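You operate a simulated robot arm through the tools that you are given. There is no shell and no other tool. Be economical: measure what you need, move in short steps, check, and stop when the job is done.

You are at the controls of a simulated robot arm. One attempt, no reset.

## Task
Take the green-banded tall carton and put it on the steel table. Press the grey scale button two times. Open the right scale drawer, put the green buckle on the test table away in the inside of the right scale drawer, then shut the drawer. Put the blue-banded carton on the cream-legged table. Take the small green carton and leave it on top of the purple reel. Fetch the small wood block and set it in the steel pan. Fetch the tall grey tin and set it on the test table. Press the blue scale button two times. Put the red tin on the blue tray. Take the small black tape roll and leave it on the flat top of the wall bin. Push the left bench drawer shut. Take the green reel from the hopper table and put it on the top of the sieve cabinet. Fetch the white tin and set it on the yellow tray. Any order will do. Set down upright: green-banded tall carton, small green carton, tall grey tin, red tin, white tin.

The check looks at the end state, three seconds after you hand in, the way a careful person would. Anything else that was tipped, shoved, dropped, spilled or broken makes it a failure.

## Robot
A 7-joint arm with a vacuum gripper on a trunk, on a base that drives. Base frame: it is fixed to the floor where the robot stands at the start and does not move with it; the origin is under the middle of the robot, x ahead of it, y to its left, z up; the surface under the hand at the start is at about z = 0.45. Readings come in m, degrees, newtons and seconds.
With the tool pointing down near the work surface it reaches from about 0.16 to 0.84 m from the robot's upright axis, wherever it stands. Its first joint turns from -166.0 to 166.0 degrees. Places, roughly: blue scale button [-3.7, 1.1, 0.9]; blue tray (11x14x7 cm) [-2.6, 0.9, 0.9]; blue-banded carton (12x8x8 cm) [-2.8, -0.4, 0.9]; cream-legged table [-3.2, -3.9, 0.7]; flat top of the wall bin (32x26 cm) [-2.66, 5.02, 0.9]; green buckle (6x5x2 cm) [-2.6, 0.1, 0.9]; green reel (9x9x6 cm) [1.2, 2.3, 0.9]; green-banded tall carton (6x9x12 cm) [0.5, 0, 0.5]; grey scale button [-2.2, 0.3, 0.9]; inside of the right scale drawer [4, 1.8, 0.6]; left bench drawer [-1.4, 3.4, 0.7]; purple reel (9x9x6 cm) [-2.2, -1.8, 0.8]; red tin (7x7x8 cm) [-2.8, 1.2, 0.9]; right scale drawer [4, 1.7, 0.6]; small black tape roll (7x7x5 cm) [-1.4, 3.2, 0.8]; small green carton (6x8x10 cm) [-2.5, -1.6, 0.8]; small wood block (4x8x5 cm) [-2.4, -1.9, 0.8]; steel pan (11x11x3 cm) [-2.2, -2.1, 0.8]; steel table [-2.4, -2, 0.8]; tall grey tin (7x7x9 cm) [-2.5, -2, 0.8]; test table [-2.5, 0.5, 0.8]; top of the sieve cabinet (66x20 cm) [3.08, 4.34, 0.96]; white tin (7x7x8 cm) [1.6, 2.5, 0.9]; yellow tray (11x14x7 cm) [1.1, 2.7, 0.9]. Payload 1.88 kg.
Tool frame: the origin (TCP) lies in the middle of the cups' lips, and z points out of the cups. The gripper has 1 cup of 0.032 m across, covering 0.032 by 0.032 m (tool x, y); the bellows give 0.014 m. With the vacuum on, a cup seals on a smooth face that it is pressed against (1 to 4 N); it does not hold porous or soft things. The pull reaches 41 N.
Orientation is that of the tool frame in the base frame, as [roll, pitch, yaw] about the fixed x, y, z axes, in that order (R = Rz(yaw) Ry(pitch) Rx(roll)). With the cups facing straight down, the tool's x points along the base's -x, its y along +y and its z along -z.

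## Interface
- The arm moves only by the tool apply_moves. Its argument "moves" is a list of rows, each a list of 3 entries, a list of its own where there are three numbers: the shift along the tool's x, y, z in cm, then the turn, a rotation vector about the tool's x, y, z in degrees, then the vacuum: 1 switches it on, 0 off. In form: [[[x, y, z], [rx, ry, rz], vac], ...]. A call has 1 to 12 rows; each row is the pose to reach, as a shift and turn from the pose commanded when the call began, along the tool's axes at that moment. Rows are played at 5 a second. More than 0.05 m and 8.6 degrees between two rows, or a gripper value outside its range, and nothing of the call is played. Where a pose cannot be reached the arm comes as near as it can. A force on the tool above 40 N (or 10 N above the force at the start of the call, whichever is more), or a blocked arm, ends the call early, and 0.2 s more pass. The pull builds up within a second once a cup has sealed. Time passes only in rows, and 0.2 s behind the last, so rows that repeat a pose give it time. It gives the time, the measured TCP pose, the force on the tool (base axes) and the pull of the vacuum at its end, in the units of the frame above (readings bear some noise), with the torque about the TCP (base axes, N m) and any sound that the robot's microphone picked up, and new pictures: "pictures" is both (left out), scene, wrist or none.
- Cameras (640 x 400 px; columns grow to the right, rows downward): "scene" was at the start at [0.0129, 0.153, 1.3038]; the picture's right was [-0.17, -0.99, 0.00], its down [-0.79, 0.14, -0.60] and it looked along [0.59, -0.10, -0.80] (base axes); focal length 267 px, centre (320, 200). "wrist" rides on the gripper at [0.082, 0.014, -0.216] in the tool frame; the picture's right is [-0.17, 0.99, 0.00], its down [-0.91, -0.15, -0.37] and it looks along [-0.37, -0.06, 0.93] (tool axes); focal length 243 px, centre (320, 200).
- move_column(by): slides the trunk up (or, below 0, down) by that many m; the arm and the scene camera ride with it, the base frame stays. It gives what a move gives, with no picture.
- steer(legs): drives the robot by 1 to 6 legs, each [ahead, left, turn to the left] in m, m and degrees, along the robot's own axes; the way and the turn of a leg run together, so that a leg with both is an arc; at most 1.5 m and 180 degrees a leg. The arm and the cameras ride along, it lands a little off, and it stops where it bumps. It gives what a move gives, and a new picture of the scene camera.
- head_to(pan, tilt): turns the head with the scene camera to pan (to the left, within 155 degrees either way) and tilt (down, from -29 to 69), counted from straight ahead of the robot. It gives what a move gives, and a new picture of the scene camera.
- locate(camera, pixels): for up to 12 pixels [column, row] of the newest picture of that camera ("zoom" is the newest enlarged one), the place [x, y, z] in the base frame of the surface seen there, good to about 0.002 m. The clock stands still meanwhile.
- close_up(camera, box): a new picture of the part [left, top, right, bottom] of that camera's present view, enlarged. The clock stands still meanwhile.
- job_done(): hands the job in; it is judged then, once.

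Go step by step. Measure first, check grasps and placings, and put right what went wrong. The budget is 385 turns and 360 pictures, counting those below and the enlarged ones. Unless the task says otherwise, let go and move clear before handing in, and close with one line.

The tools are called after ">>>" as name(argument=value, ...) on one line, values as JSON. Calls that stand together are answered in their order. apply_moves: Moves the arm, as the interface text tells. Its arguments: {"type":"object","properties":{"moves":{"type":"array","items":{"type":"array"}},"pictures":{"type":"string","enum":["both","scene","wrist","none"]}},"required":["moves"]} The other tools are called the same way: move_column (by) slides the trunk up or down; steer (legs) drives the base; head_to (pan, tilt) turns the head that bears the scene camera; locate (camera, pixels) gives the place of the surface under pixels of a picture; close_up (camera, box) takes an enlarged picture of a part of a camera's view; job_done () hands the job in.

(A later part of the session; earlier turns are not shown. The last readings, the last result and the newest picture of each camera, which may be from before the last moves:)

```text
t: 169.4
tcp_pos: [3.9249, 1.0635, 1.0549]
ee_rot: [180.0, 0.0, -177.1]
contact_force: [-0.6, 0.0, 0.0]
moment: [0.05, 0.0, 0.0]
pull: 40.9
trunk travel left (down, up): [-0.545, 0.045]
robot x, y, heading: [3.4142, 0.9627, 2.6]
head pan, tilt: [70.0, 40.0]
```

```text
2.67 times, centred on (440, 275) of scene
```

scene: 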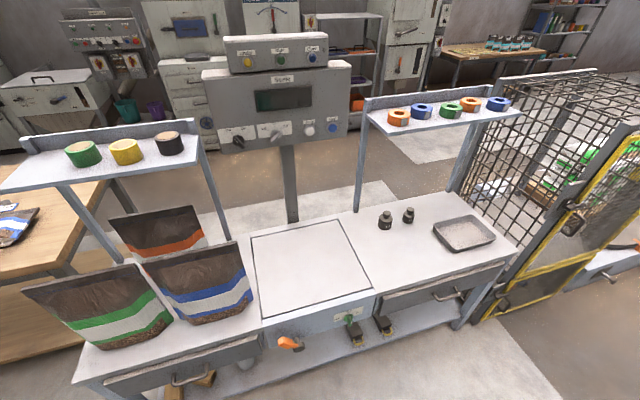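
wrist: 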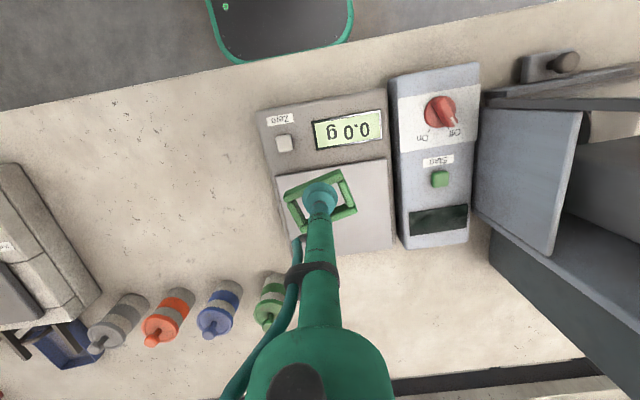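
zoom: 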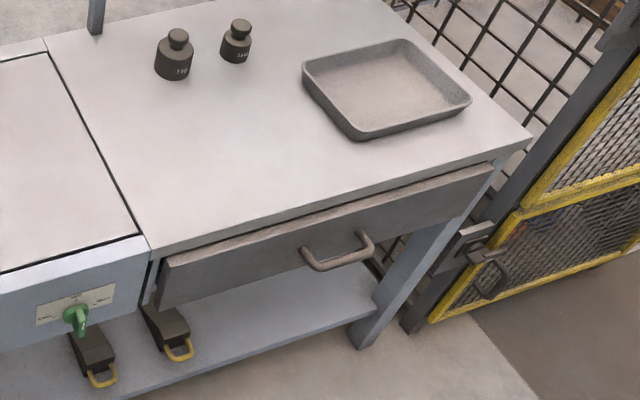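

Drawer front is y≈1.631, x 3.77–4.3; bench top z≈0.7175. I go ahead 0.5 m and turn to face the bench.

>>> steer(legs=[[0.5, 0, -2.6], [0, 0, 90]])

>>> head_to(pan=0, tilt=50)

```text
t: 176.1
tcp_pos: [3.8452, 1.491, 1.0539]
ee_rot: [180.0, 0.0, -90.7]
contact_force: [0.3, 0.2, -1.0]
moment: [-0.04, -0.03, -0.02]
pull: 40.5
trunk travel left (down, up): [-0.545, 0.045]
robot x, y, heading: [3.9091, 0.9754, 89.1]
head pan, tilt: [70.0, 40.0]
```

scene: 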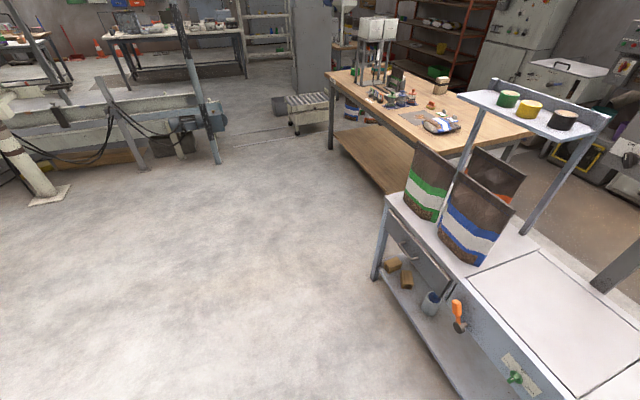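

```text
t: 177.5
tcp_pos: [3.8447, 1.4917, 1.0541]
ee_rot: [-180.0, 0.1, -90.7]
contact_force: [-0.4, 0.5, -0.2]
moment: [0.03, 0.01, 0.02]
pull: 40.9
trunk travel left (down, up): [-0.545, 0.045]
robot x, y, heading: [3.906, 0.9735, 89.6]
head pan, tilt: [0.0, 50.0]
```

scene: 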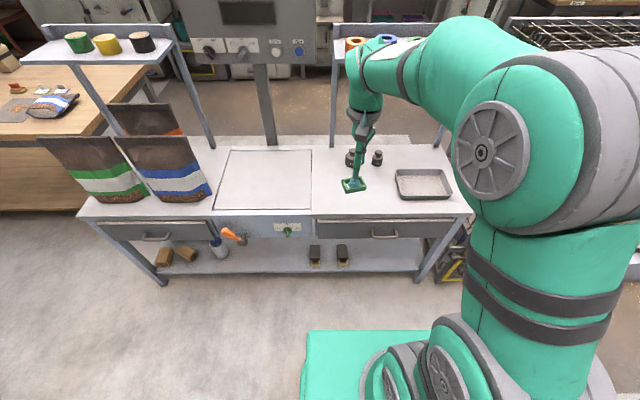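

>>> locate(camera="scene", pixels=[[340, 66], [350, 40], [333, 130], [355, 205], [420, 195], [372, 232]])

>>> apply_moves(moves=[[[-4.5, 0, 0], [0, 0, 0], 1], [[-9, 0, 0], [0, 0, 0], 1], [[-13.5, 0, 0], [0, 0, 0], 1], [[-18, 0, 0], [0, 0, 0], 1], [[-21.5, 0, 0], [0, 0, 0], 1]], pictures="scene")

```text
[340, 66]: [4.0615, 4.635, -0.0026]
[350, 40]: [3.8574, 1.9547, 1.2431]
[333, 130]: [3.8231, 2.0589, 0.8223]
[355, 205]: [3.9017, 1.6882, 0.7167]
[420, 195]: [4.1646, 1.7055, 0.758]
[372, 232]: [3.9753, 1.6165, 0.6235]
```

```text
t: 178.7
tcp_pos: [3.8446, 1.7055, 1.0563]
ee_rot: [-180.0, 0.1, -90.8]
contact_force: [0.1, -0.3, 0.7]
moment: [-0.01, 0.02, 0.01]
pull: 40.7
trunk travel left (down, up): [-0.545, 0.045]
robot x, y, heading: [3.9107, 0.9775, 89.1]
head pan, tilt: [0.0, 50.0]
```

scene: 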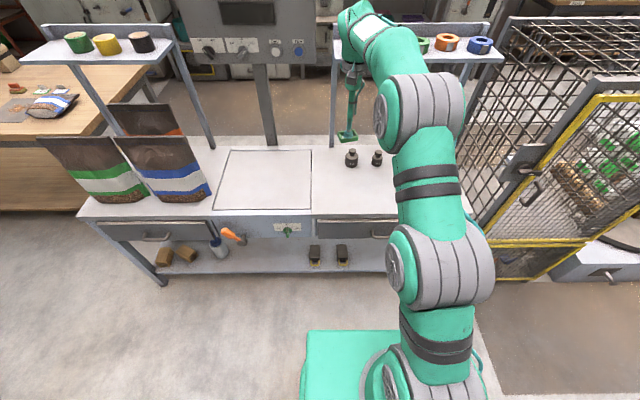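

The shelf edge is at y≈1.95, well clear. Lower the column 0.29.

>>> move_column(by=-0.29)

>>> apply_moves(moves=[[[0, 0, 1.5], [0, 0, 0], 1], [[0, 0, 2.5], [0, 0, 0], 1], [[0, 0, 3.2], [0, 0, 0], 1], [[0, 0, 3.6], [0, 0, 0], 1]], pictures="both")

```text
t: 181.7
tcp_pos: [3.8442, 1.7057, 0.7653]
ee_rot: [-180.0, 0.0, -90.7]
contact_force: [0.0, 0.2, -0.5]
moment: [0.01, 0.0, 0.04]
pull: 40.3
trunk travel left (down, up): [-0.255, 0.335]
robot x, y, heading: [3.9079, 0.9755, 89.2]
head pan, tilt: [0.0, 50.0]
```

```text
t: 182.7
tcp_pos: [3.8455, 1.7065, 0.7368]
ee_rot: [180.0, 0.6, -90.8]
contact_force: [-1.9, -5.8, 28.9]
moment: [0.01, -0.05, -0.02]
pull: 40.7
trunk travel left (down, up): [-0.255, 0.335]
robot x, y, heading: [3.911, 0.9818, 89.3]
head pan, tilt: [0.0, 50.0]
```

scene: 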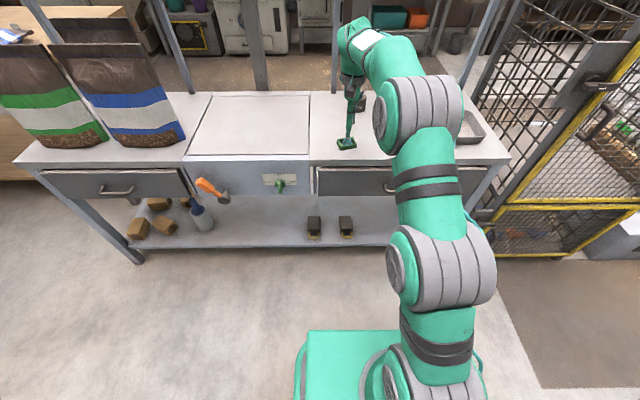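
wrist: 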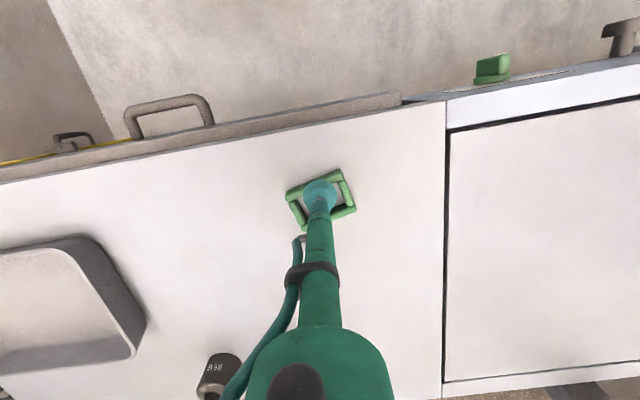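

It touches (29 N). Release and rise, then retract in front of the drawer.

>>> apply_moves(moves=[[[0, 0, -0.4], [0, 0, 0], 1], [[0, 0, -0.4], [0, 0, 0], 0], [[0, 0, -0.4], [0, 0, 0], 0], [[0, 0, -0.4], [0, 0, 0], 0], [[0, 0, -0.6], [0, 0, 0], 0], [[0, 0, -3], [0, 0, 0], 0], [[0, 0, -7], [0, 0, 0], 0], [[4, 0, -9], [0, 0, 0], 0], [[8.5, 0, -10], [0, 0, 0], 0], [[13, 0, -10], [0, 0, 0], 0], [[17.5, 0, -10], [0, 0, 0], 0], [[22, 0, -10], [0, 0, 0], 0]], pictures="wrist")

```text
t: 185.2
tcp_pos: [3.8449, 1.4856, 0.8313]
ee_rot: [179.9, -0.1, -90.7]
contact_force: [-0.3, 0.3, -0.6]
moment: [-0.07, 0.02, 0.0]
pull: 0.1
trunk travel left (down, up): [-0.255, 0.335]
robot x, y, heading: [3.9106, 0.9756, 89.1]
head pan, tilt: [0.0, 50.0]
```

wrist: 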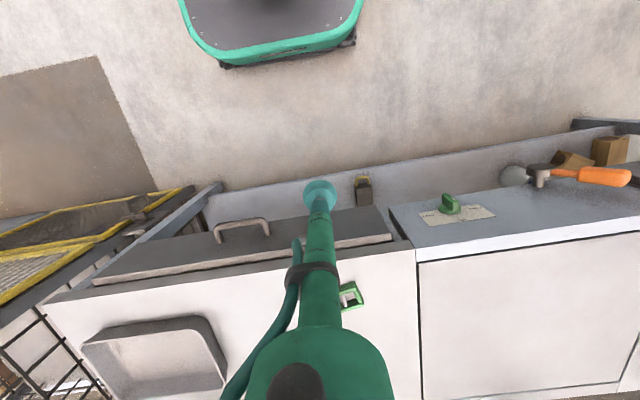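

>>> locate(camera="wrist", pixels=[[360, 208], [360, 228], [270, 245], [242, 222], [215, 235], [268, 228], [242, 240], [100, 275], [350, 297], [382, 235], [290, 222]])

>>> close_up(camera="wrist", box=[80, 160, 420, 330])

```text
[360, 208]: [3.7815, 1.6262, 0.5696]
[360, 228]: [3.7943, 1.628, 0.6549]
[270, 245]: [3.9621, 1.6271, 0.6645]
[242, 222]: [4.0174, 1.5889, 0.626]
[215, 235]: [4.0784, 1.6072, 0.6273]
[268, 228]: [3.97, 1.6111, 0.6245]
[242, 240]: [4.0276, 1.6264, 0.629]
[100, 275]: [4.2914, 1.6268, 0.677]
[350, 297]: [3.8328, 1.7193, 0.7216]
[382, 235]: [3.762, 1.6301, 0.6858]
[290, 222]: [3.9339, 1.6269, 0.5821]
```

```text
1.88 times, centred on (250, 245) of wrist
```

zoom: 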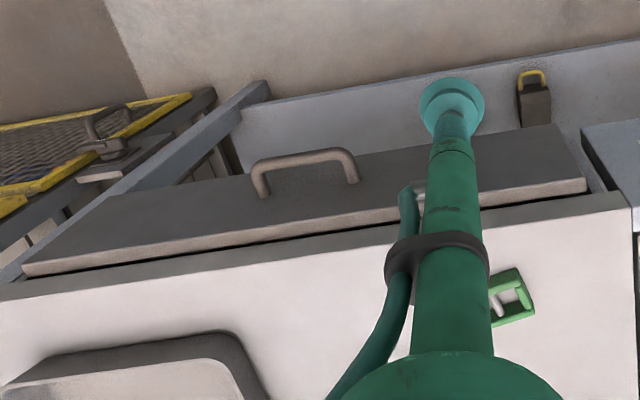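

Drawer front face y≈1.628, z 0.55–0.685; handle x 3.965–4.08. I'll suck onto the face at x≈3.88, z≈0.615 with the tool horizontal. First back up 0.2 m.

>>> steer(legs=[[-0.2, 0, 0.7]])

>>> apply_moves(moves=[[[-2, -0.3, 1.9], [0, -8.18, 0], 0], [[-4, -0.6, 3.8], [0, -16.36, 0], 0], [[-6, -0.9, 5.7], [0, -24.54, 0], 0], [[-8, -1.2, 7.6], [0, -32.72, 0], 0], [[-10, -1.5, 9.5], [0, -40.9, 0], 0], [[-12, -1.8, 11.4], [0, -49.09, 0], 0], [[-14, -2.1, 13.3], [0, -57.27, 0], 0], [[-16, -2.4, 15.2], [0, -65.45, 0], 0], [[-18, -2.7, 17.1], [0, -73.63, 0], 0], [[-19, -3, 19], [0, -81.82, 0], 0], [[-20, -3.3, 21], [0, -90, 0], 0]], pictures="both")

```text
t: 186.8
tcp_pos: [3.8372, 1.2849, 0.8321]
ee_rot: [-180.0, 0.0, -90.1]
contact_force: [0.2, 0.1, -0.4]
moment: [-0.03, 0.02, -0.01]
pull: 0.0
trunk travel left (down, up): [-0.255, 0.335]
robot x, y, heading: [3.9082, 0.778, 89.8]
head pan, tilt: [0.0, 50.0]
```

scene: 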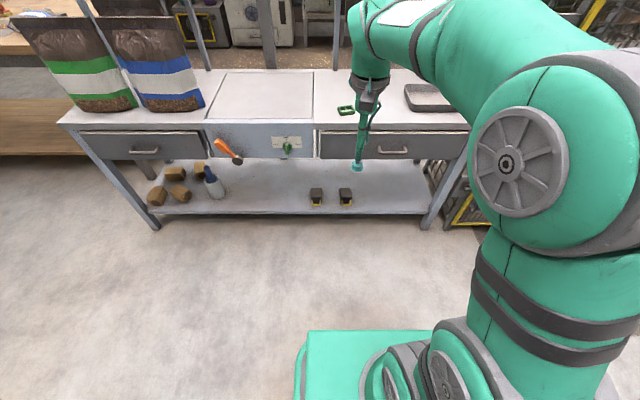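

```text
t: 188.6
tcp_pos: [3.8704, 1.4437, 0.6561]
ee_rot: [178.4, 49.2, -96.2]
contact_force: [0.0, -0.1, -0.6]
moment: [0.11, -0.02, 0.01]
pull: 0.3
out of reach, approached as far as the arm can: row 7, 8
trunk travel left (down, up): [-0.255, 0.335]
robot x, y, heading: [3.9112, 0.7793, 89.9]
head pan, tilt: [0.0, 50.0]
stopped in row 8: the arm was blocked; the commanded pose is now the measured one
```

scene: 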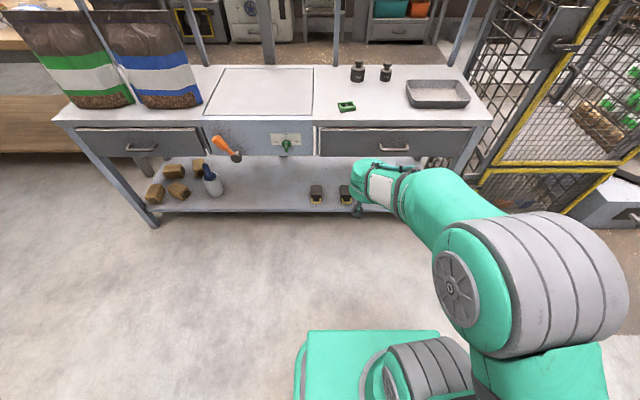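
wrist: 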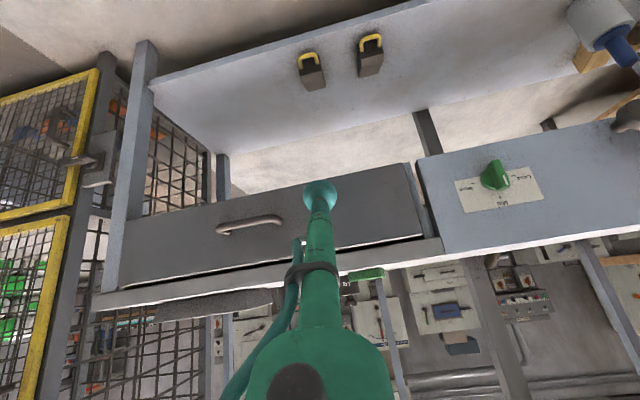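

The wrist limit stops it at ~49° because the arm is folded low. I raise the TCP 15 cm relative to the shoulder, then lower the trunk.

>>> apply_moves(moves=[[[-3.5, 0, -3.0], [0, 0, 0], 0], [[-7, 0, -6], [0, 0, 0], 0], [[-10.5, 0, -9], [0, 0, 0], 0], [[-14, 0, -12.1], [0, 0, 0], 0]], pictures="none")

>>> move_column(by=-0.22)

```text
t: 189.6
tcp_pos: [3.8714, 1.4318, 0.858]
ee_rot: [178.1, 49.9, -96.1]
contact_force: [0.5, 0.5, 0.1]
moment: [0.02, 0.02, 0.01]
pull: 0.1
trunk travel left (down, up): [-0.255, 0.335]
robot x, y, heading: [3.9063, 0.7802, 90.0]
head pan, tilt: [0.0, 50.0]
```

```text
t: 192.0
tcp_pos: [3.8713, 1.4324, 0.6381]
ee_rot: [178.2, 50.0, -96.1]
contact_force: [0.7, 0.2, 0.0]
moment: [-0.01, -0.02, 0.0]
pull: 0.0
trunk travel left (down, up): [-0.035, 0.555]
robot x, y, heading: [3.9116, 0.7785, 89.7]
head pan, tilt: [0.0, 50.0]
```

>>> apply_moves(moves=[[[0, 0, 0], [-1, -6.7, -0.35], 0], [[0, 0, 0], [-1.9, -13.3, -0.7], 0], [[0, 0, 0], [-2.9, -20, -1.05], 0], [[0, 0, 0], [-3.9, -26.7, -1.4], 0], [[0, 0, 0], [-4.8, -33.3, -1.75], 0], [[0, 0, 0], [-5.8, -40, -2.1], 0], [[0, 0, 0], [-5.8, -40, -2.1], 0]], pictures="both")

```text
t: 192.7
tcp_pos: [3.8752, 1.4685, 0.5233]
ee_rot: [-179.1, 54.4, -92.2]
contact_force: [0.3, -0.2, -0.5]
moment: [0.11, 0.0, 0.0]
pull: 0.1
trunk travel left (down, up): [-0.035, 0.555]
robot x, y, heading: [3.9114, 0.7838, 90.0]
head pan, tilt: [0.0, 50.0]
stopped in row 3: the arm was blocked; the commanded pose is now the measured one
```

scene: 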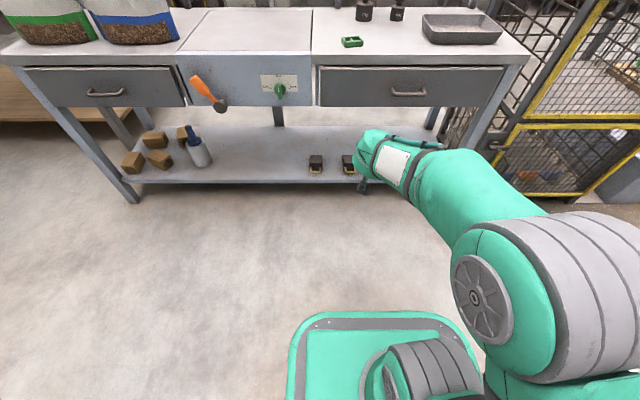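
wrist: 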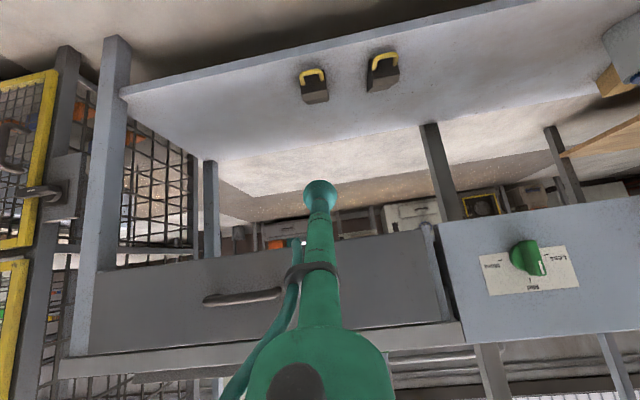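

Folded too close: a horizontal tool needs a more extended arm. I back the base 0.3 m, then raise and extend before tilting the rest.

>>> steer(legs=[[-0.3, 0, 0]])

>>> apply_moves(moves=[[[-3.2, 0, -2.4], [0, 0, 0], 0], [[-6.4, 0, -4.8], [0, 0, 0], 0], [[-9.7, 0, -7.1], [0, 0, 0], 0], [[-12.4, 0, -3.5], [0, 0, 0], 0], [[-15, 0, 0.1], [0, 0, 0], 0], [[-17.6, 0, 3.8], [0, 0, 0], 0], [[-20.3, 0, 7.5], [0, 0, 0], 0]], pictures="scene")

```text
t: 194.8
tcp_pos: [3.8736, 1.1639, 0.5195]
ee_rot: [-178.9, 53.6, -91.7]
contact_force: [-0.3, 0.2, 0.0]
moment: [0.02, -0.02, 0.0]
pull: 0.1
trunk travel left (down, up): [-0.035, 0.555]
robot x, y, heading: [3.9098, 0.4776, 90.3]
head pan, tilt: [0.0, 50.0]
```

scene: 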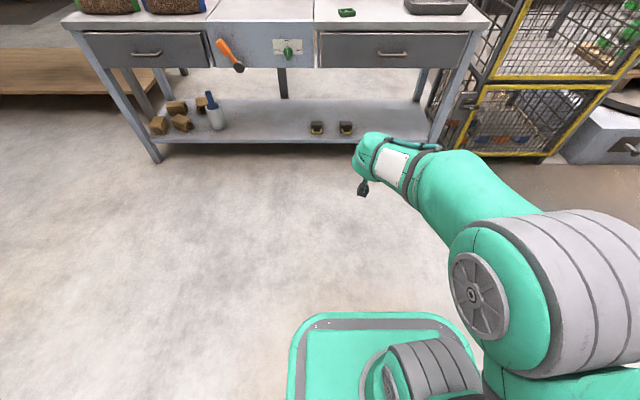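

```text
t: 196.4
tcp_pos: [3.8794, 1.3373, 0.6552]
ee_rot: [-178.9, 54.3, -91.8]
contact_force: [0.1, -0.2, 0.0]
moment: [-0.07, -0.01, 0.01]
pull: 0.0
trunk travel left (down, up): [-0.035, 0.555]
robot x, y, heading: [3.9051, 0.4751, 89.9]
head pan, tilt: [0.0, 50.0]
```

scene: 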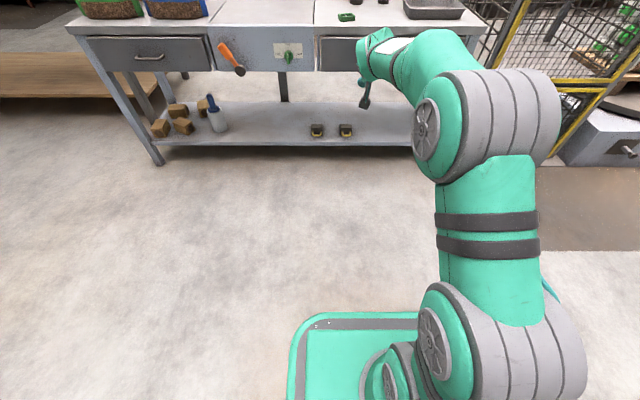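

Extended well. Now tilt the remaining 36° about tool y.

>>> apply_moves(moves=[[[0, 0, 0], [-0.3, -7.2, 0], 0], [[0, 0, 0], [-0.6, -14.4, 0], 0], [[0, 0, 0], [-0.9, -21.5, 0], 0], [[0, 0, 0], [-1.2, -28.6, 0], 0], [[0, 0, 0], [-1.6, -35.7, 0], 0], [[0, 0, 0], [-1.6, -35.7, 0], 0]], pictures="both")

```text
t: 198.0
tcp_pos: [3.8957, 1.3386, 0.6433]
ee_rot: [107.8, 75.2, -171.9]
contact_force: [-0.3, -0.4, 0.2]
moment: [-0.02, 0.02, -0.01]
pull: 0.1
out of reach, approached as far as the arm can: row 4, 5, 6
trunk travel left (down, up): [-0.035, 0.555]
robot x, y, heading: [3.9051, 0.4769, 90.0]
head pan, tilt: [0.0, 50.0]
stopped in row 6: the arm was blocked; the commanded pose is now the measured one
```

scene: 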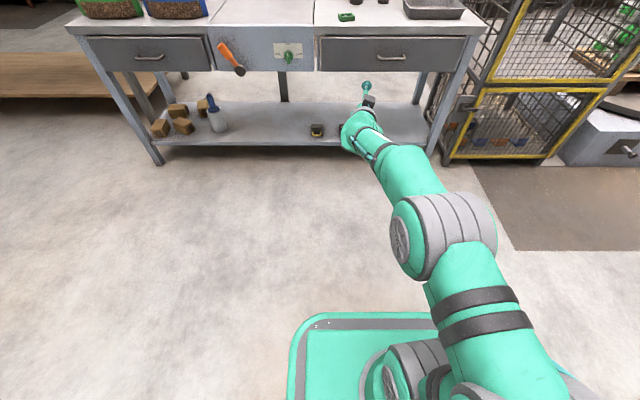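
wrist: 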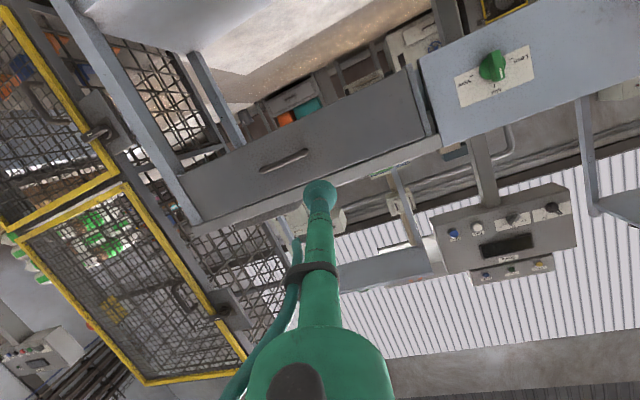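

The tool axis is now (0.16,0.98,-0.08): nearly facing the drawer. A final correction of ~10°.

>>> apply_moves(moves=[[[0, 0, 0], [-3.3, -0.7, 0], 0], [[0, 0, 0], [-6.6, -1.4, 0], 0], [[0, 0, 0], [-9.9, -2.1, 0], 0], [[0, 0, 0], [-9.9, -2.1, 0], 0]], pictures="wrist")

```text
t: 199.0
tcp_pos: [3.8852, 1.344, 0.6557]
ee_rot: [98.1, 75.5, -176.3]
contact_force: [-0.2, 0.2, 0.2]
moment: [0.02, -0.02, 0.0]
pull: 0.1
out of reach, approached as far as the arm can: row 2, 3, 4
trunk travel left (down, up): [-0.035, 0.555]
robot x, y, heading: [3.9092, 0.4768, 90.1]
head pan, tilt: [0.0, 50.0]
```

wrist: 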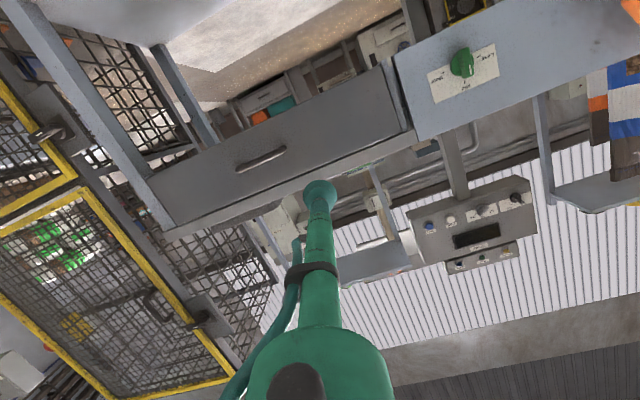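

The axis is within 4.6° of the face normal. I lower the trunk 3 cm and drive ahead 0.25 m with a 4° turn.

>>> move_column(by=-0.03)

>>> steer(legs=[[0.24, -0.05, 4]])

>>> apply_moves(moves=[[[0, 0, 0], [0, 0, 0], 0]], pictures="wrist")

```text
t: 199.7
tcp_pos: [3.8846, 1.3445, 0.625]
ee_rot: [98.0, 75.4, -176.3]
contact_force: [-0.7, 0.1, -1.1]
moment: [-0.03, 0.02, 0.02]
pull: 0.1
trunk travel left (down, up): [-0.005, 0.585]
robot x, y, heading: [3.9082, 0.4806, 90.0]
head pan, tilt: [0.0, 50.0]
```

```text
t: 201.5
tcp_pos: [3.8703, 1.5826, 0.6241]
ee_rot: [98.0, 75.3, -172.6]
contact_force: [0.5, 0.7, 0.1]
moment: [0.02, 0.01, -0.04]
pull: 0.1
trunk travel left (down, up): [-0.005, 0.585]
robot x, y, heading: [3.9475, 0.719, 93.8]
head pan, tilt: [0.0, 50.0]
```

scene: 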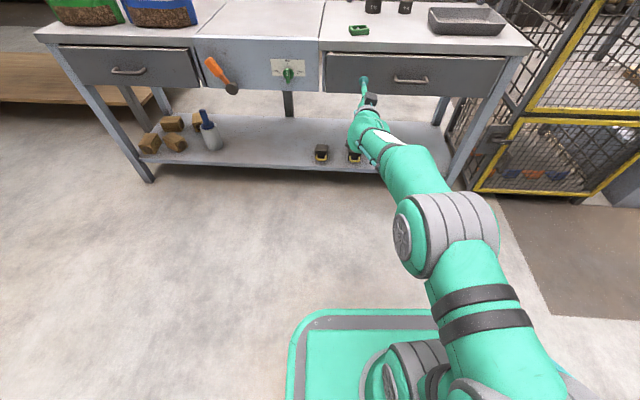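

```text
t: 201.9
tcp_pos: [3.8691, 1.5823, 0.6256]
ee_rot: [98.1, 75.6, -172.5]
contact_force: [0.4, 0.3, 0.1]
moment: [0.0, 0.03, 0.01]
pull: 0.0
trunk travel left (down, up): [-0.005, 0.585]
robot x, y, heading: [3.9483, 0.7121, 93.7]
head pan, tilt: [0.0, 50.0]
```

wrist: 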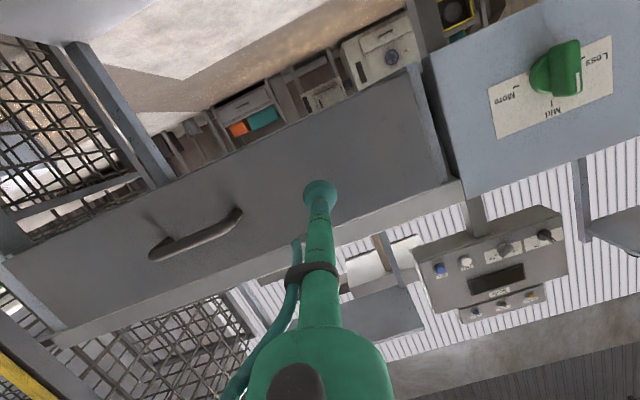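

4.5 cm to go. Press forward along tool z with the vacuum on.

>>> apply_moves(moves=[[[0, 0, 2.5], [0, 0, 0], 1], [[0, 0, 4], [0, 0, 0], 1], [[0, 0, 4.7], [0, 0, 0], 1], [[0, 0, 5.1], [0, 0, 0], 1], [[0, 0, 5.1], [0, 0, 0], 1], [[0, 0, 5.1], [0, 0, 0], 1], [[0, 0, 5.1], [0, 0, 0], 1]], pictures="none")

```text
t: 203.5
tcp_pos: [3.87, 1.6333, 0.6204]
ee_rot: [98.2, 75.4, -172.3]
contact_force: [0.9, -11.8, -5.1]
moment: [0.37, 0.15, 0.16]
pull: 41.0
trunk travel left (down, up): [-0.005, 0.585]
robot x, y, heading: [3.9481, 0.7173, 93.5]
head pan, tilt: [0.0, 50.0]
```

Sealed. I pull the drawer open by driving back 0.26 m.

>>> steer(legs=[[-0.26, 0.016, 0]])

```text
t: 205.4
tcp_pos: [3.8771, 1.3719, 0.6233]
ee_rot: [97.6, 75.4, -173.3]
contact_force: [3.7, 25.7, 2.9]
moment: [0.02, -0.01, 0.14]
pull: 40.9
trunk travel left (down, up): [-0.005, 0.585]
robot x, y, heading: [3.9531, 0.4552, 93.4]
head pan, tilt: [0.0, 50.0]
```

scene: 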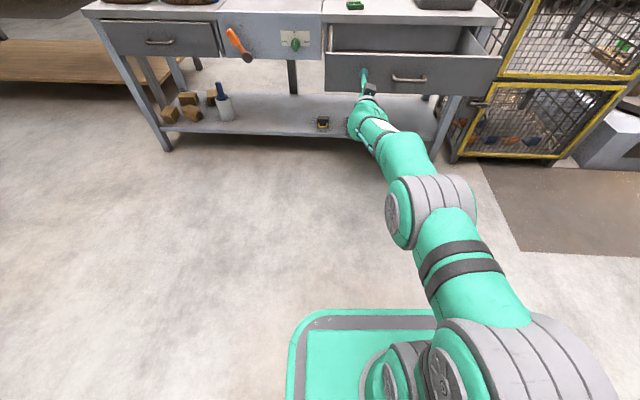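

The drawer is open ~0.26 m. Release the vacuum and back away.

>>> apply_moves(moves=[[[0, 0, 0], [0, 0, 0], 0], [[0, 0, 0], [0, 0, 0], 0], [[0, 0, 0], [0, 0, 0], 0], [[0, 0, 0], [0, 0, 0], 0], [[0, 0, -1], [0, 0, 0], 0]], pictures="none")

>>> steer(legs=[[-0.15, 0, 0]])

```text
t: 206.6
tcp_pos: [3.8758, 1.362, 0.6253]
ee_rot: [97.5, 75.4, -173.5]
contact_force: [-0.4, -0.6, 0.0]
moment: [0.0, 0.0, -0.01]
pull: 0.0
trunk travel left (down, up): [-0.005, 0.585]
robot x, y, heading: [3.9488, 0.4521, 93.7]
head pan, tilt: [0.0, 50.0]
```

```text
t: 208.0
tcp_pos: [3.885, 1.212, 0.6249]
ee_rot: [97.4, 75.4, -173.5]
contact_force: [0.9, -0.4, -0.7]
moment: [-0.02, 0.01, 0.0]
pull: 0.2
trunk travel left (down, up): [-0.005, 0.585]
robot x, y, heading: [3.9599, 0.3071, 93.5]
head pan, tilt: [0.0, 50.0]
```

scene: 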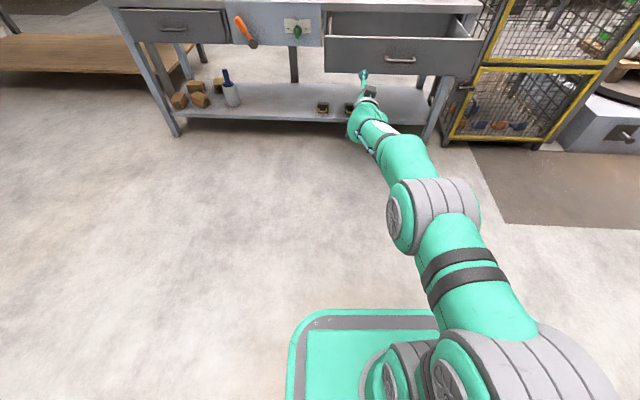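

Now return the tool to pointing down while retracting and rising.

>>> apply_moves(moves=[[[-2.2, 0.5, -2.4], [0.96, 7.97, -1.09], 0], [[-4.4, 1.1, -4.7], [1.93, 15.9, -2.18], 0], [[-6.5, 1.6, -7.1], [2.89, 23.9, -3.27], 0], [[-8.7, 2.2, -9.5], [3.85, 31.9, -4.36], 0], [[-10.9, 2.7, -11.8], [4.8, 39.9, -5.45], 0], [[-13.1, 3.3, -14.2], [5.8, 47.8, -6.5], 0], [[-15.3, 3.8, -16.5], [6.7, 55.8, -7.6], 0], [[-17.5, 4.4, -18.9], [7.7, 63.8, -8.7], 0], [[-19.6, 4.9, -21.3], [8.7, 71.8, -9.8], 0], [[-21.8, 5.5, -23.6], [9.6, 79.7, -10.9], 0], [[-24, 6, -26], [10.6, 87.7, -12], 0]], pictures="scene")

```text
t: 210.4
tcp_pos: [3.8936, 0.9141, 0.8072]
ee_rot: [-179.7, 1.7, -90.0]
contact_force: [-1.5, 0.2, 0.2]
moment: [0.01, -0.16, 0.02]
pull: 0.0
out of reach, approached as far as the arm can: row 3, 4, 9, 10, 11
trunk travel left (down, up): [-0.005, 0.585]
robot x, y, heading: [3.9596, 0.3074, 93.8]
head pan, tilt: [0.0, 50.0]
```

scene: 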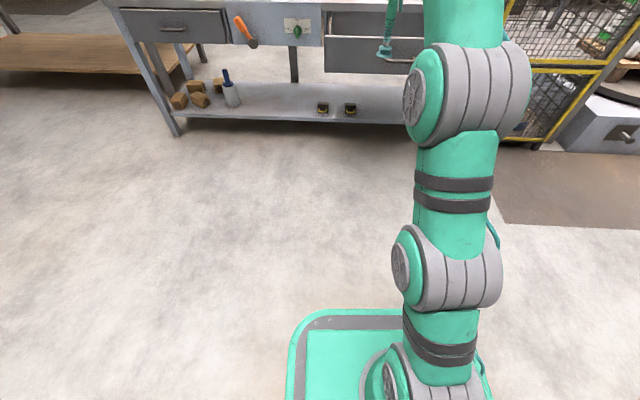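

Tool is down again. Raise the trunk 0.27 m, drive back to the bench (drawer front now at y≈1.37).

>>> move_column(by=0.27)

>>> steer(legs=[[0, 0, -3.8], [0.64, 0.03, 0]])

>>> apply_moves(moves=[[[-2, 0, 0], [0, -1.5, 0], 0]], pictures="wrist")

```text
t: 213.1
tcp_pos: [3.8909, 0.9142, 1.0776]
ee_rot: [179.9, 1.6, -90.2]
contact_force: [-0.3, -0.4, 0.7]
moment: [-0.01, -0.02, 0.03]
pull: 0.1
trunk travel left (down, up): [-0.275, 0.315]
robot x, y, heading: [3.9597, 0.3065, 93.3]
head pan, tilt: [0.0, 50.0]
```

```text
t: 217.2
tcp_pos: [3.9023, 1.5639, 1.0767]
ee_rot: [179.8, 1.6, -93.9]
contact_force: [-0.2, -0.2, 0.7]
moment: [-0.01, 0.01, 0.03]
pull: 0.1
trunk travel left (down, up): [-0.275, 0.315]
robot x, y, heading: [3.9354, 0.9542, 89.8]
head pan, tilt: [0.0, 50.0]
```

scene: 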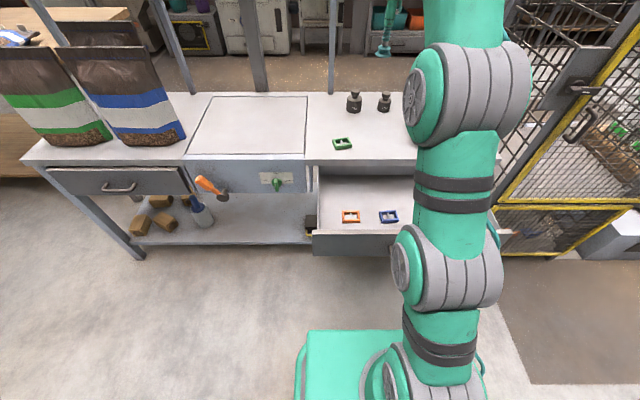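

```text
t: 217.6
tcp_pos: [3.9029, 1.581, 1.0752]
ee_rot: [179.8, 3.2, -93.9]
contact_force: [-0.2, -0.2, -0.3]
moment: [0.0, 0.02, 0.0]
pull: 0.0
out of reach, approached as far as the arm can: row 1
trunk travel left (down, up): [-0.275, 0.315]
robot x, y, heading: [3.9325, 0.9522, 89.9]
head pan, tilt: [0.0, 50.0]
```

wrist: 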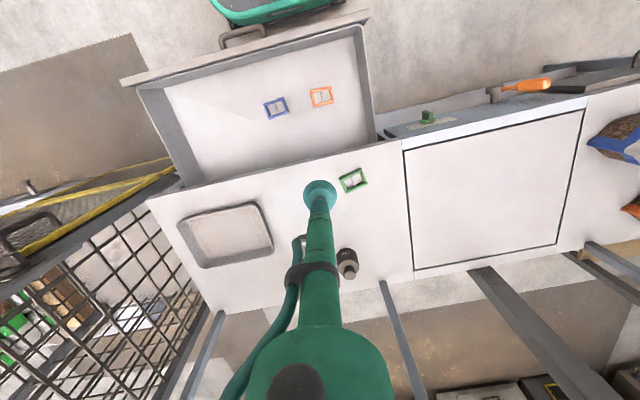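

The open drawer holds an orange and a blue buckle. I measure the green buckle and the drawer floor.

>>> close_up(camera="wrist", box=[120, 20, 440, 220])

>>> locate(camera="wrist", pixels=[[340, 180], [367, 180], [353, 179], [345, 172], [362, 188], [275, 107], [321, 96], [220, 130], [340, 130], [360, 30], [130, 80], [180, 170]])

```text
2.00 times, centred on (280, 120) of wrist
```

zoom: 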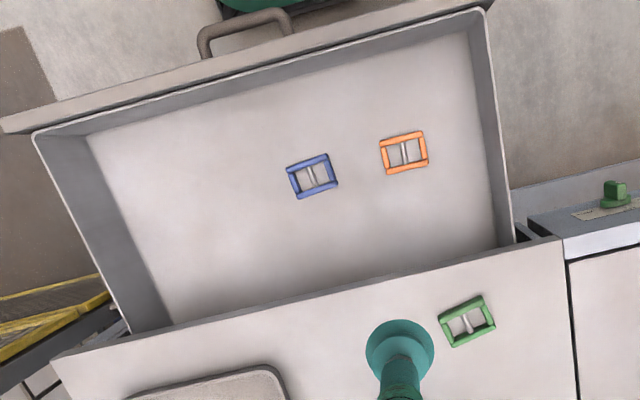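

```text
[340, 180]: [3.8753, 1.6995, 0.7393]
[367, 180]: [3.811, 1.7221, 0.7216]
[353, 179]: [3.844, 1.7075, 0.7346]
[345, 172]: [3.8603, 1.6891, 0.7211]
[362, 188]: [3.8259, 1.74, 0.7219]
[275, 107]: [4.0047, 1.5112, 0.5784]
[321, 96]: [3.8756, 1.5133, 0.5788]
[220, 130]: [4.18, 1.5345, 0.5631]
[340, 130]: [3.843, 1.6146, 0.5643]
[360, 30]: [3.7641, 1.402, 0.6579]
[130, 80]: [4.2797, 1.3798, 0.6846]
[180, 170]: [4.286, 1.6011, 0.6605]
```

>>> apply_moves(moves=[[[0, 0, 4.5], [0, 1, 0], 0], [[0, 0, 9], [0, 2, 0], 0], [[0, 0, 13.5], [0, 3.1, 0], 0], [[0, 0, 18], [0, 3.1, 0], 0], [[-4.1, 2.2, 18], [0, 3.1, 0], 0], [[-8.2, 4.4, 18], [0, 3.1, 0], 0], [[-12.4, 6.7, 18], [0, 3.1, 0], 0], [[-12.4, 6.7, 22.5], [0, 3.1, 0], 0], [[-12.4, 6.7, 27], [0, 3.1, 0], 0], [[-12.4, 6.7, 30], [0, 3.1, 0], 0]], pictures="wrist")

>>> close_up(camera="wrist", box=[256, 130, 384, 230])

```text
t: 219.8
tcp_pos: [3.8418, 1.7286, 0.7829]
ee_rot: [179.7, 0.2, -93.9]
contact_force: [-0.3, -0.5, 0.5]
moment: [0.04, -0.02, -0.01]
pull: 0.0
out of reach, approached as far as the arm can: row 7
trunk travel left (down, up): [-0.275, 0.315]
robot x, y, heading: [3.9348, 0.9521, 89.8]
head pan, tilt: [0.0, 50.0]
```

wrist: 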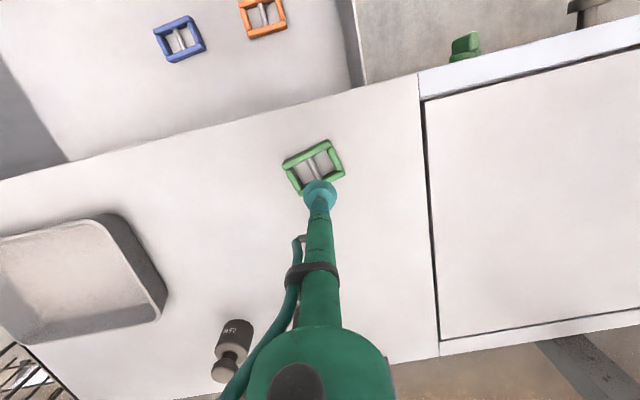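

```text
4.00 times, centred on (320, 180) of wrist
```

zoom: 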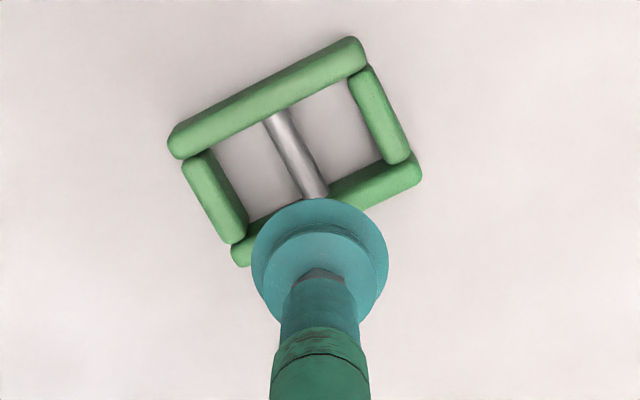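

>>> apply_moves(moves=[[[1.94, -0.4, 0], [0, 0, 0], 0], [[1.94, -0.4, 3], [0, 0, 0], 1], [[1.94, -0.4, 4.5], [0, 0, 0], 1], [[1.94, -0.4, 5.1], [0, 0, 0], 1], [[1.94, -0.4, 5.4], [0, 0, 0], 1], [[1.94, -0.4, 5.6], [0, 0, 0], 1], [[1.94, -0.4, 5.6], [0, 0, 0], 1], [[1.94, -0.4, 5.6], [0, 0, 0], 1], [[1.94, -0.4, 5.6], [0, 0, 0], 1]], pictures="wrist")

```text
t: 221.8
tcp_pos: [3.8481, 1.708, 0.7295]
ee_rot: [179.7, 0.2, -93.9]
contact_force: [-3.1, 8.3, 26.8]
moment: [-0.15, -0.11, 0.0]
pull: 40.1
trunk travel left (down, up): [-0.275, 0.315]
robot x, y, heading: [3.9332, 0.9493, 90.0]
head pan, tilt: [0.0, 50.0]
```

wrist: 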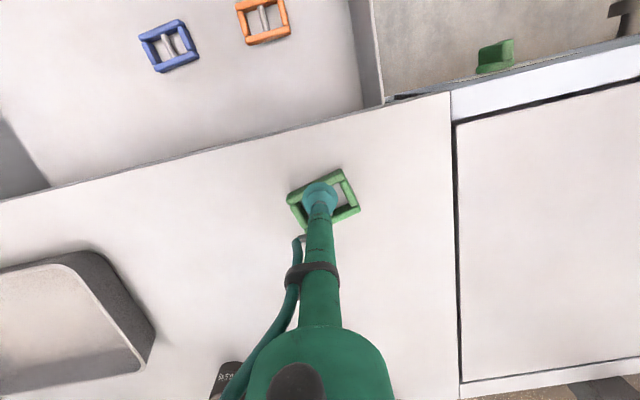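

Sealed. Lift 10 cm and carry over the free right part of the drawer.

>>> apply_moves(moves=[[[0, 0, -1], [0, 0, 0], 1], [[0, 0, -5], [0, 0, 0], 1], [[0, 0, -9], [0, 0, 0], 1], [[2.6, -3.7, -9], [0, 0, 0], 1], [[5.2, -7.4, -9], [0, 0, 0], 1], [[7.8, -11.1, -9], [0, 0, 0], 1], [[10.4, -14.8, -9], [0, 0, 0], 1], [[13, -18.5, -9], [0, 0, 0], 1], [[15.6, -22.2, -9], [0, 0, 0], 1], [[18.2, -25.9, -9], [0, 0, 0], 1], [[20.8, -29.7, -9], [0, 0, 0], 1]], pictures="wrist")

```text
t: 224.2
tcp_pos: [4.1295, 1.4775, 0.8169]
ee_rot: [179.8, -0.1, -94.0]
contact_force: [-0.1, 0.7, -0.5]
moment: [-0.04, -0.01, 0.02]
pull: 40.9
trunk travel left (down, up): [-0.275, 0.315]
robot x, y, heading: [3.9345, 0.9539, 90.0]
head pan, tilt: [0.0, 50.0]
```

wrist: 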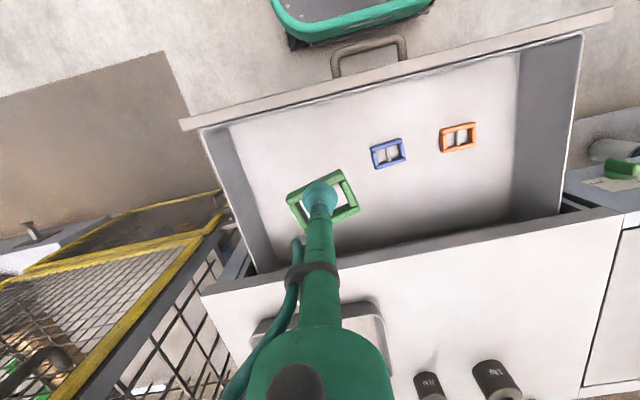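

>>> apply_moves(moves=[[[0, 0, 4.5], [0, 0, 0], 1], [[0, 0, 9], [0, 0, 0], 1], [[0, 0, 13.5], [0, 0, 0], 1], [[0, 0, 18], [0, 0, 0], 1], [[0, 0, 21.5], [0, 0, 0], 1], [[0, 0, 23], [0, 0, 0], 1], [[0, 0, 23.8], [0, 0, 0], 1], [[0, 0, 24.1], [0, 0, 0], 1], [[0, 0, 24.1], [0, 0, 0], 1]], pictures="wrist")

```text
t: 226.2
tcp_pos: [4.13, 1.4792, 0.5754]
ee_rot: [179.8, 0.0, -93.9]
contact_force: [-0.3, 0.0, -0.2]
moment: [0.0, 0.0, 0.0]
pull: 40.7
trunk travel left (down, up): [-0.275, 0.315]
robot x, y, heading: [3.9294, 0.953, 89.9]
head pan, tilt: [0.0, 50.0]
```

wrist: 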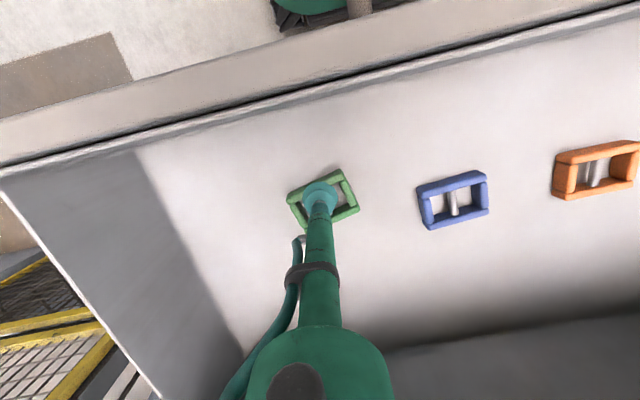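

Nearly on the floor. Lower 0.4 cm more, release, and rise clear.

>>> apply_moves(moves=[[[0, 0, 0.3], [0, 0, 0], 1], [[0, 0, 0.5], [0, 0, 0], 1], [[0, 0, 0.5], [0, 0, 0], 0], [[0, 0, 0.5], [0, 0, 0], 0], [[0, 0, 0.5], [0, 0, 0], 0], [[0, 0, 0.3], [0, 0, 0], 0], [[0, 0, -3], [0, 0, 0], 0], [[0, 0, -7.5], [0, 0, 0], 0], [[0, 0, -12], [0, 0, 0], 0], [[0, 0, -16.5], [0, 0, 0], 0], [[0, 0, -20], [0, 0, 0], 0]], pictures="wrist")

```text
t: 228.6
tcp_pos: [4.1275, 1.4786, 0.7743]
ee_rot: [179.6, 0.0, -94.0]
contact_force: [0.2, 0.5, -0.4]
moment: [-0.04, 0.01, -0.03]
pull: 0.1
trunk travel left (down, up): [-0.275, 0.315]
robot x, y, heading: [3.9314, 0.9581, 89.8]
head pan, tilt: [0.0, 50.0]
```

wrist: 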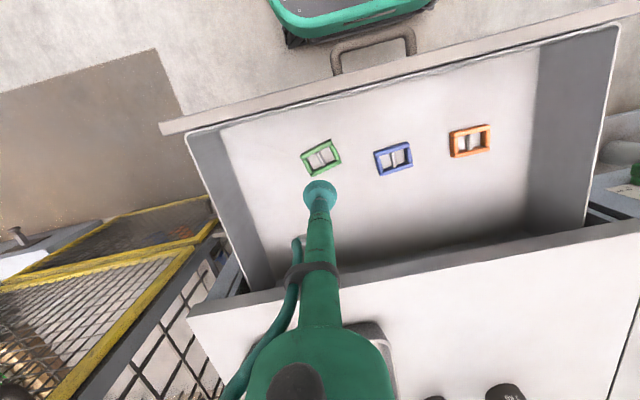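

The green buckle lies in the drawer at (320,157). Now I move the tool in front of the drawer face, left of the handle, to push it shut.

>>> apply_moves(moves=[[[3.1, 2.8, 0], [0, 0, 0], 0], [[6.2, 5.6, 0], [0, 0, 0], 0], [[9.3, 8.4, 0], [0, 0, 0], 0], [[12.4, 11.2, 0], [0, 0, 0], 0], [[15.5, 14, 0], [0, 0, 0], 0], [[18.6, 16.8, 0], [0, 0, 0], 0], [[21.4, 19.8, 0], [0, 0, 0], 0], [[21.4, 19.8, 4.5], [0, 0, 0], 0], [[21.4, 19.8, 9], [0, 0, 0], 0], [[21.4, 19.8, 13], [0, 0, 0], 0], [[21.4, 19.8, 15.5], [0, 0, 0], 0]], pictures="both")

```text
t: 231.0
tcp_pos: [3.9173, 1.2798, 0.621]
ee_rot: [179.7, 0.2, -93.9]
contact_force: [-0.6, 0.4, 0.2]
moment: [0.03, 0.03, 0.0]
pull: 0.0
trunk travel left (down, up): [-0.275, 0.315]
robot x, y, heading: [3.933, 0.9546, 90.0]
head pan, tilt: [0.0, 50.0]
```

scene: 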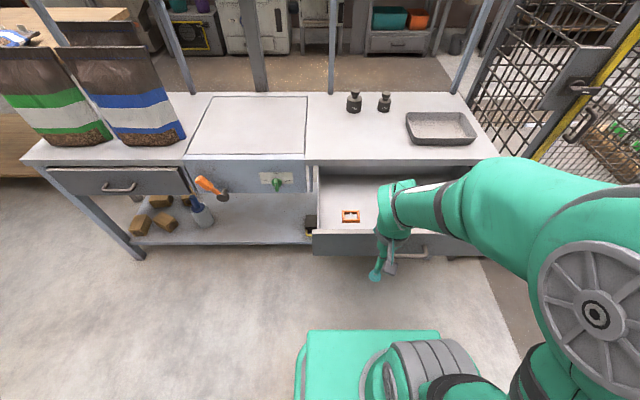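
wrist: 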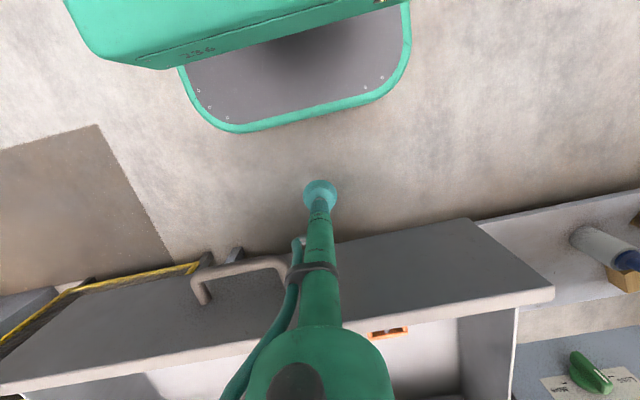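

>>> apply_moves(moves=[[[-3, 0.2, 0], [0, 0, 0], 0], [[-6, 0.4, 0], [0, 0, 0], 0], [[-8, 0.55, 0], [0, 0, 0], 0], [[-10, 0.7, 0], [0, 0, 0], 0], [[-12, 0.85, 0], [0, 0, 0], 0], [[-14, 1, 0], [0, 0, 0], 0], [[-16, 1.1, 0], [0, 0, 0], 0], [[-18, 1.25, 0], [0, 0, 0], 0], [[-20, 1.4, 0], [0, 0, 0], 0]], pictures="scene")

```text
t: 233.0
tcp_pos: [3.9168, 1.4805, 0.6194]
ee_rot: [179.9, 0.0, -94.0]
contact_force: [-1.1, -1.3, -0.3]
moment: [-0.01, -0.02, 0.01]
pull: 0.0
trunk travel left (down, up): [-0.275, 0.315]
robot x, y, heading: [3.9329, 0.9521, 90.0]
head pan, tilt: [0.0, 50.0]
```

scene: 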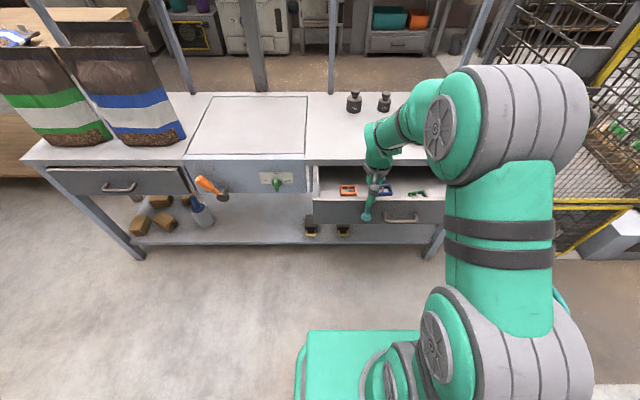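

The drawer slides with little force. Continue pushing ~14 cm.

>>> apply_moves(moves=[[[-2, 0.15, 0], [0, 0, 0], 0], [[-4, 0.3, 0], [0, 0, 0], 0], [[-6, 0.4, 0], [0, 0, 0], 0], [[-8, 0.55, 0], [0, 0, 0], 0], [[-10, 0.7, 0], [0, 0, 0], 0], [[-11.5, 0.8, 0], [0, 0, 0], 0], [[-12.5, 0.85, 0], [0, 0, 0], 0], [[-13.3, 0.9, 0], [0, 0, 0], 0], [[-13.8, 0.95, 0], [0, 0, 0], 0]], pictures="both")

```text
t: 235.0
tcp_pos: [3.9168, 1.6157, 0.6194]
ee_rot: [179.8, -0.3, -93.9]
contact_force: [0.0, -13.6, 1.0]
moment: [-0.01, 0.01, 0.0]
pull: 0.1
trunk travel left (down, up): [-0.275, 0.315]
robot x, y, heading: [3.9305, 0.954, 90.2]
head pan, tilt: [0.0, 50.0]
```

scene: 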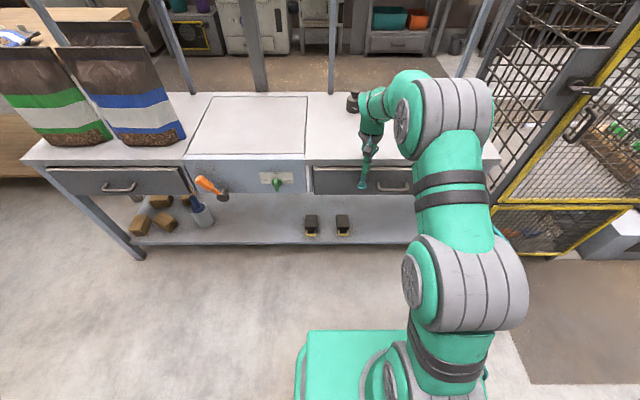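
wrist: 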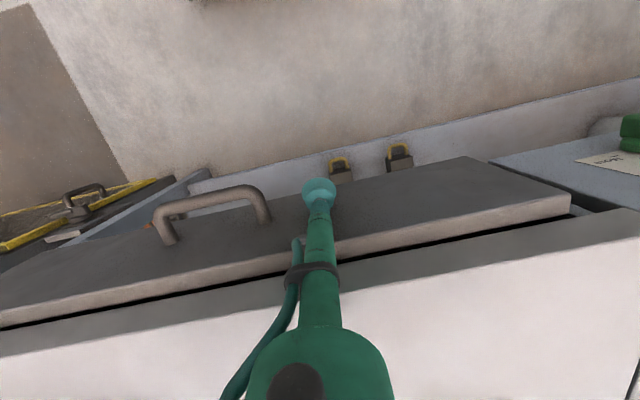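

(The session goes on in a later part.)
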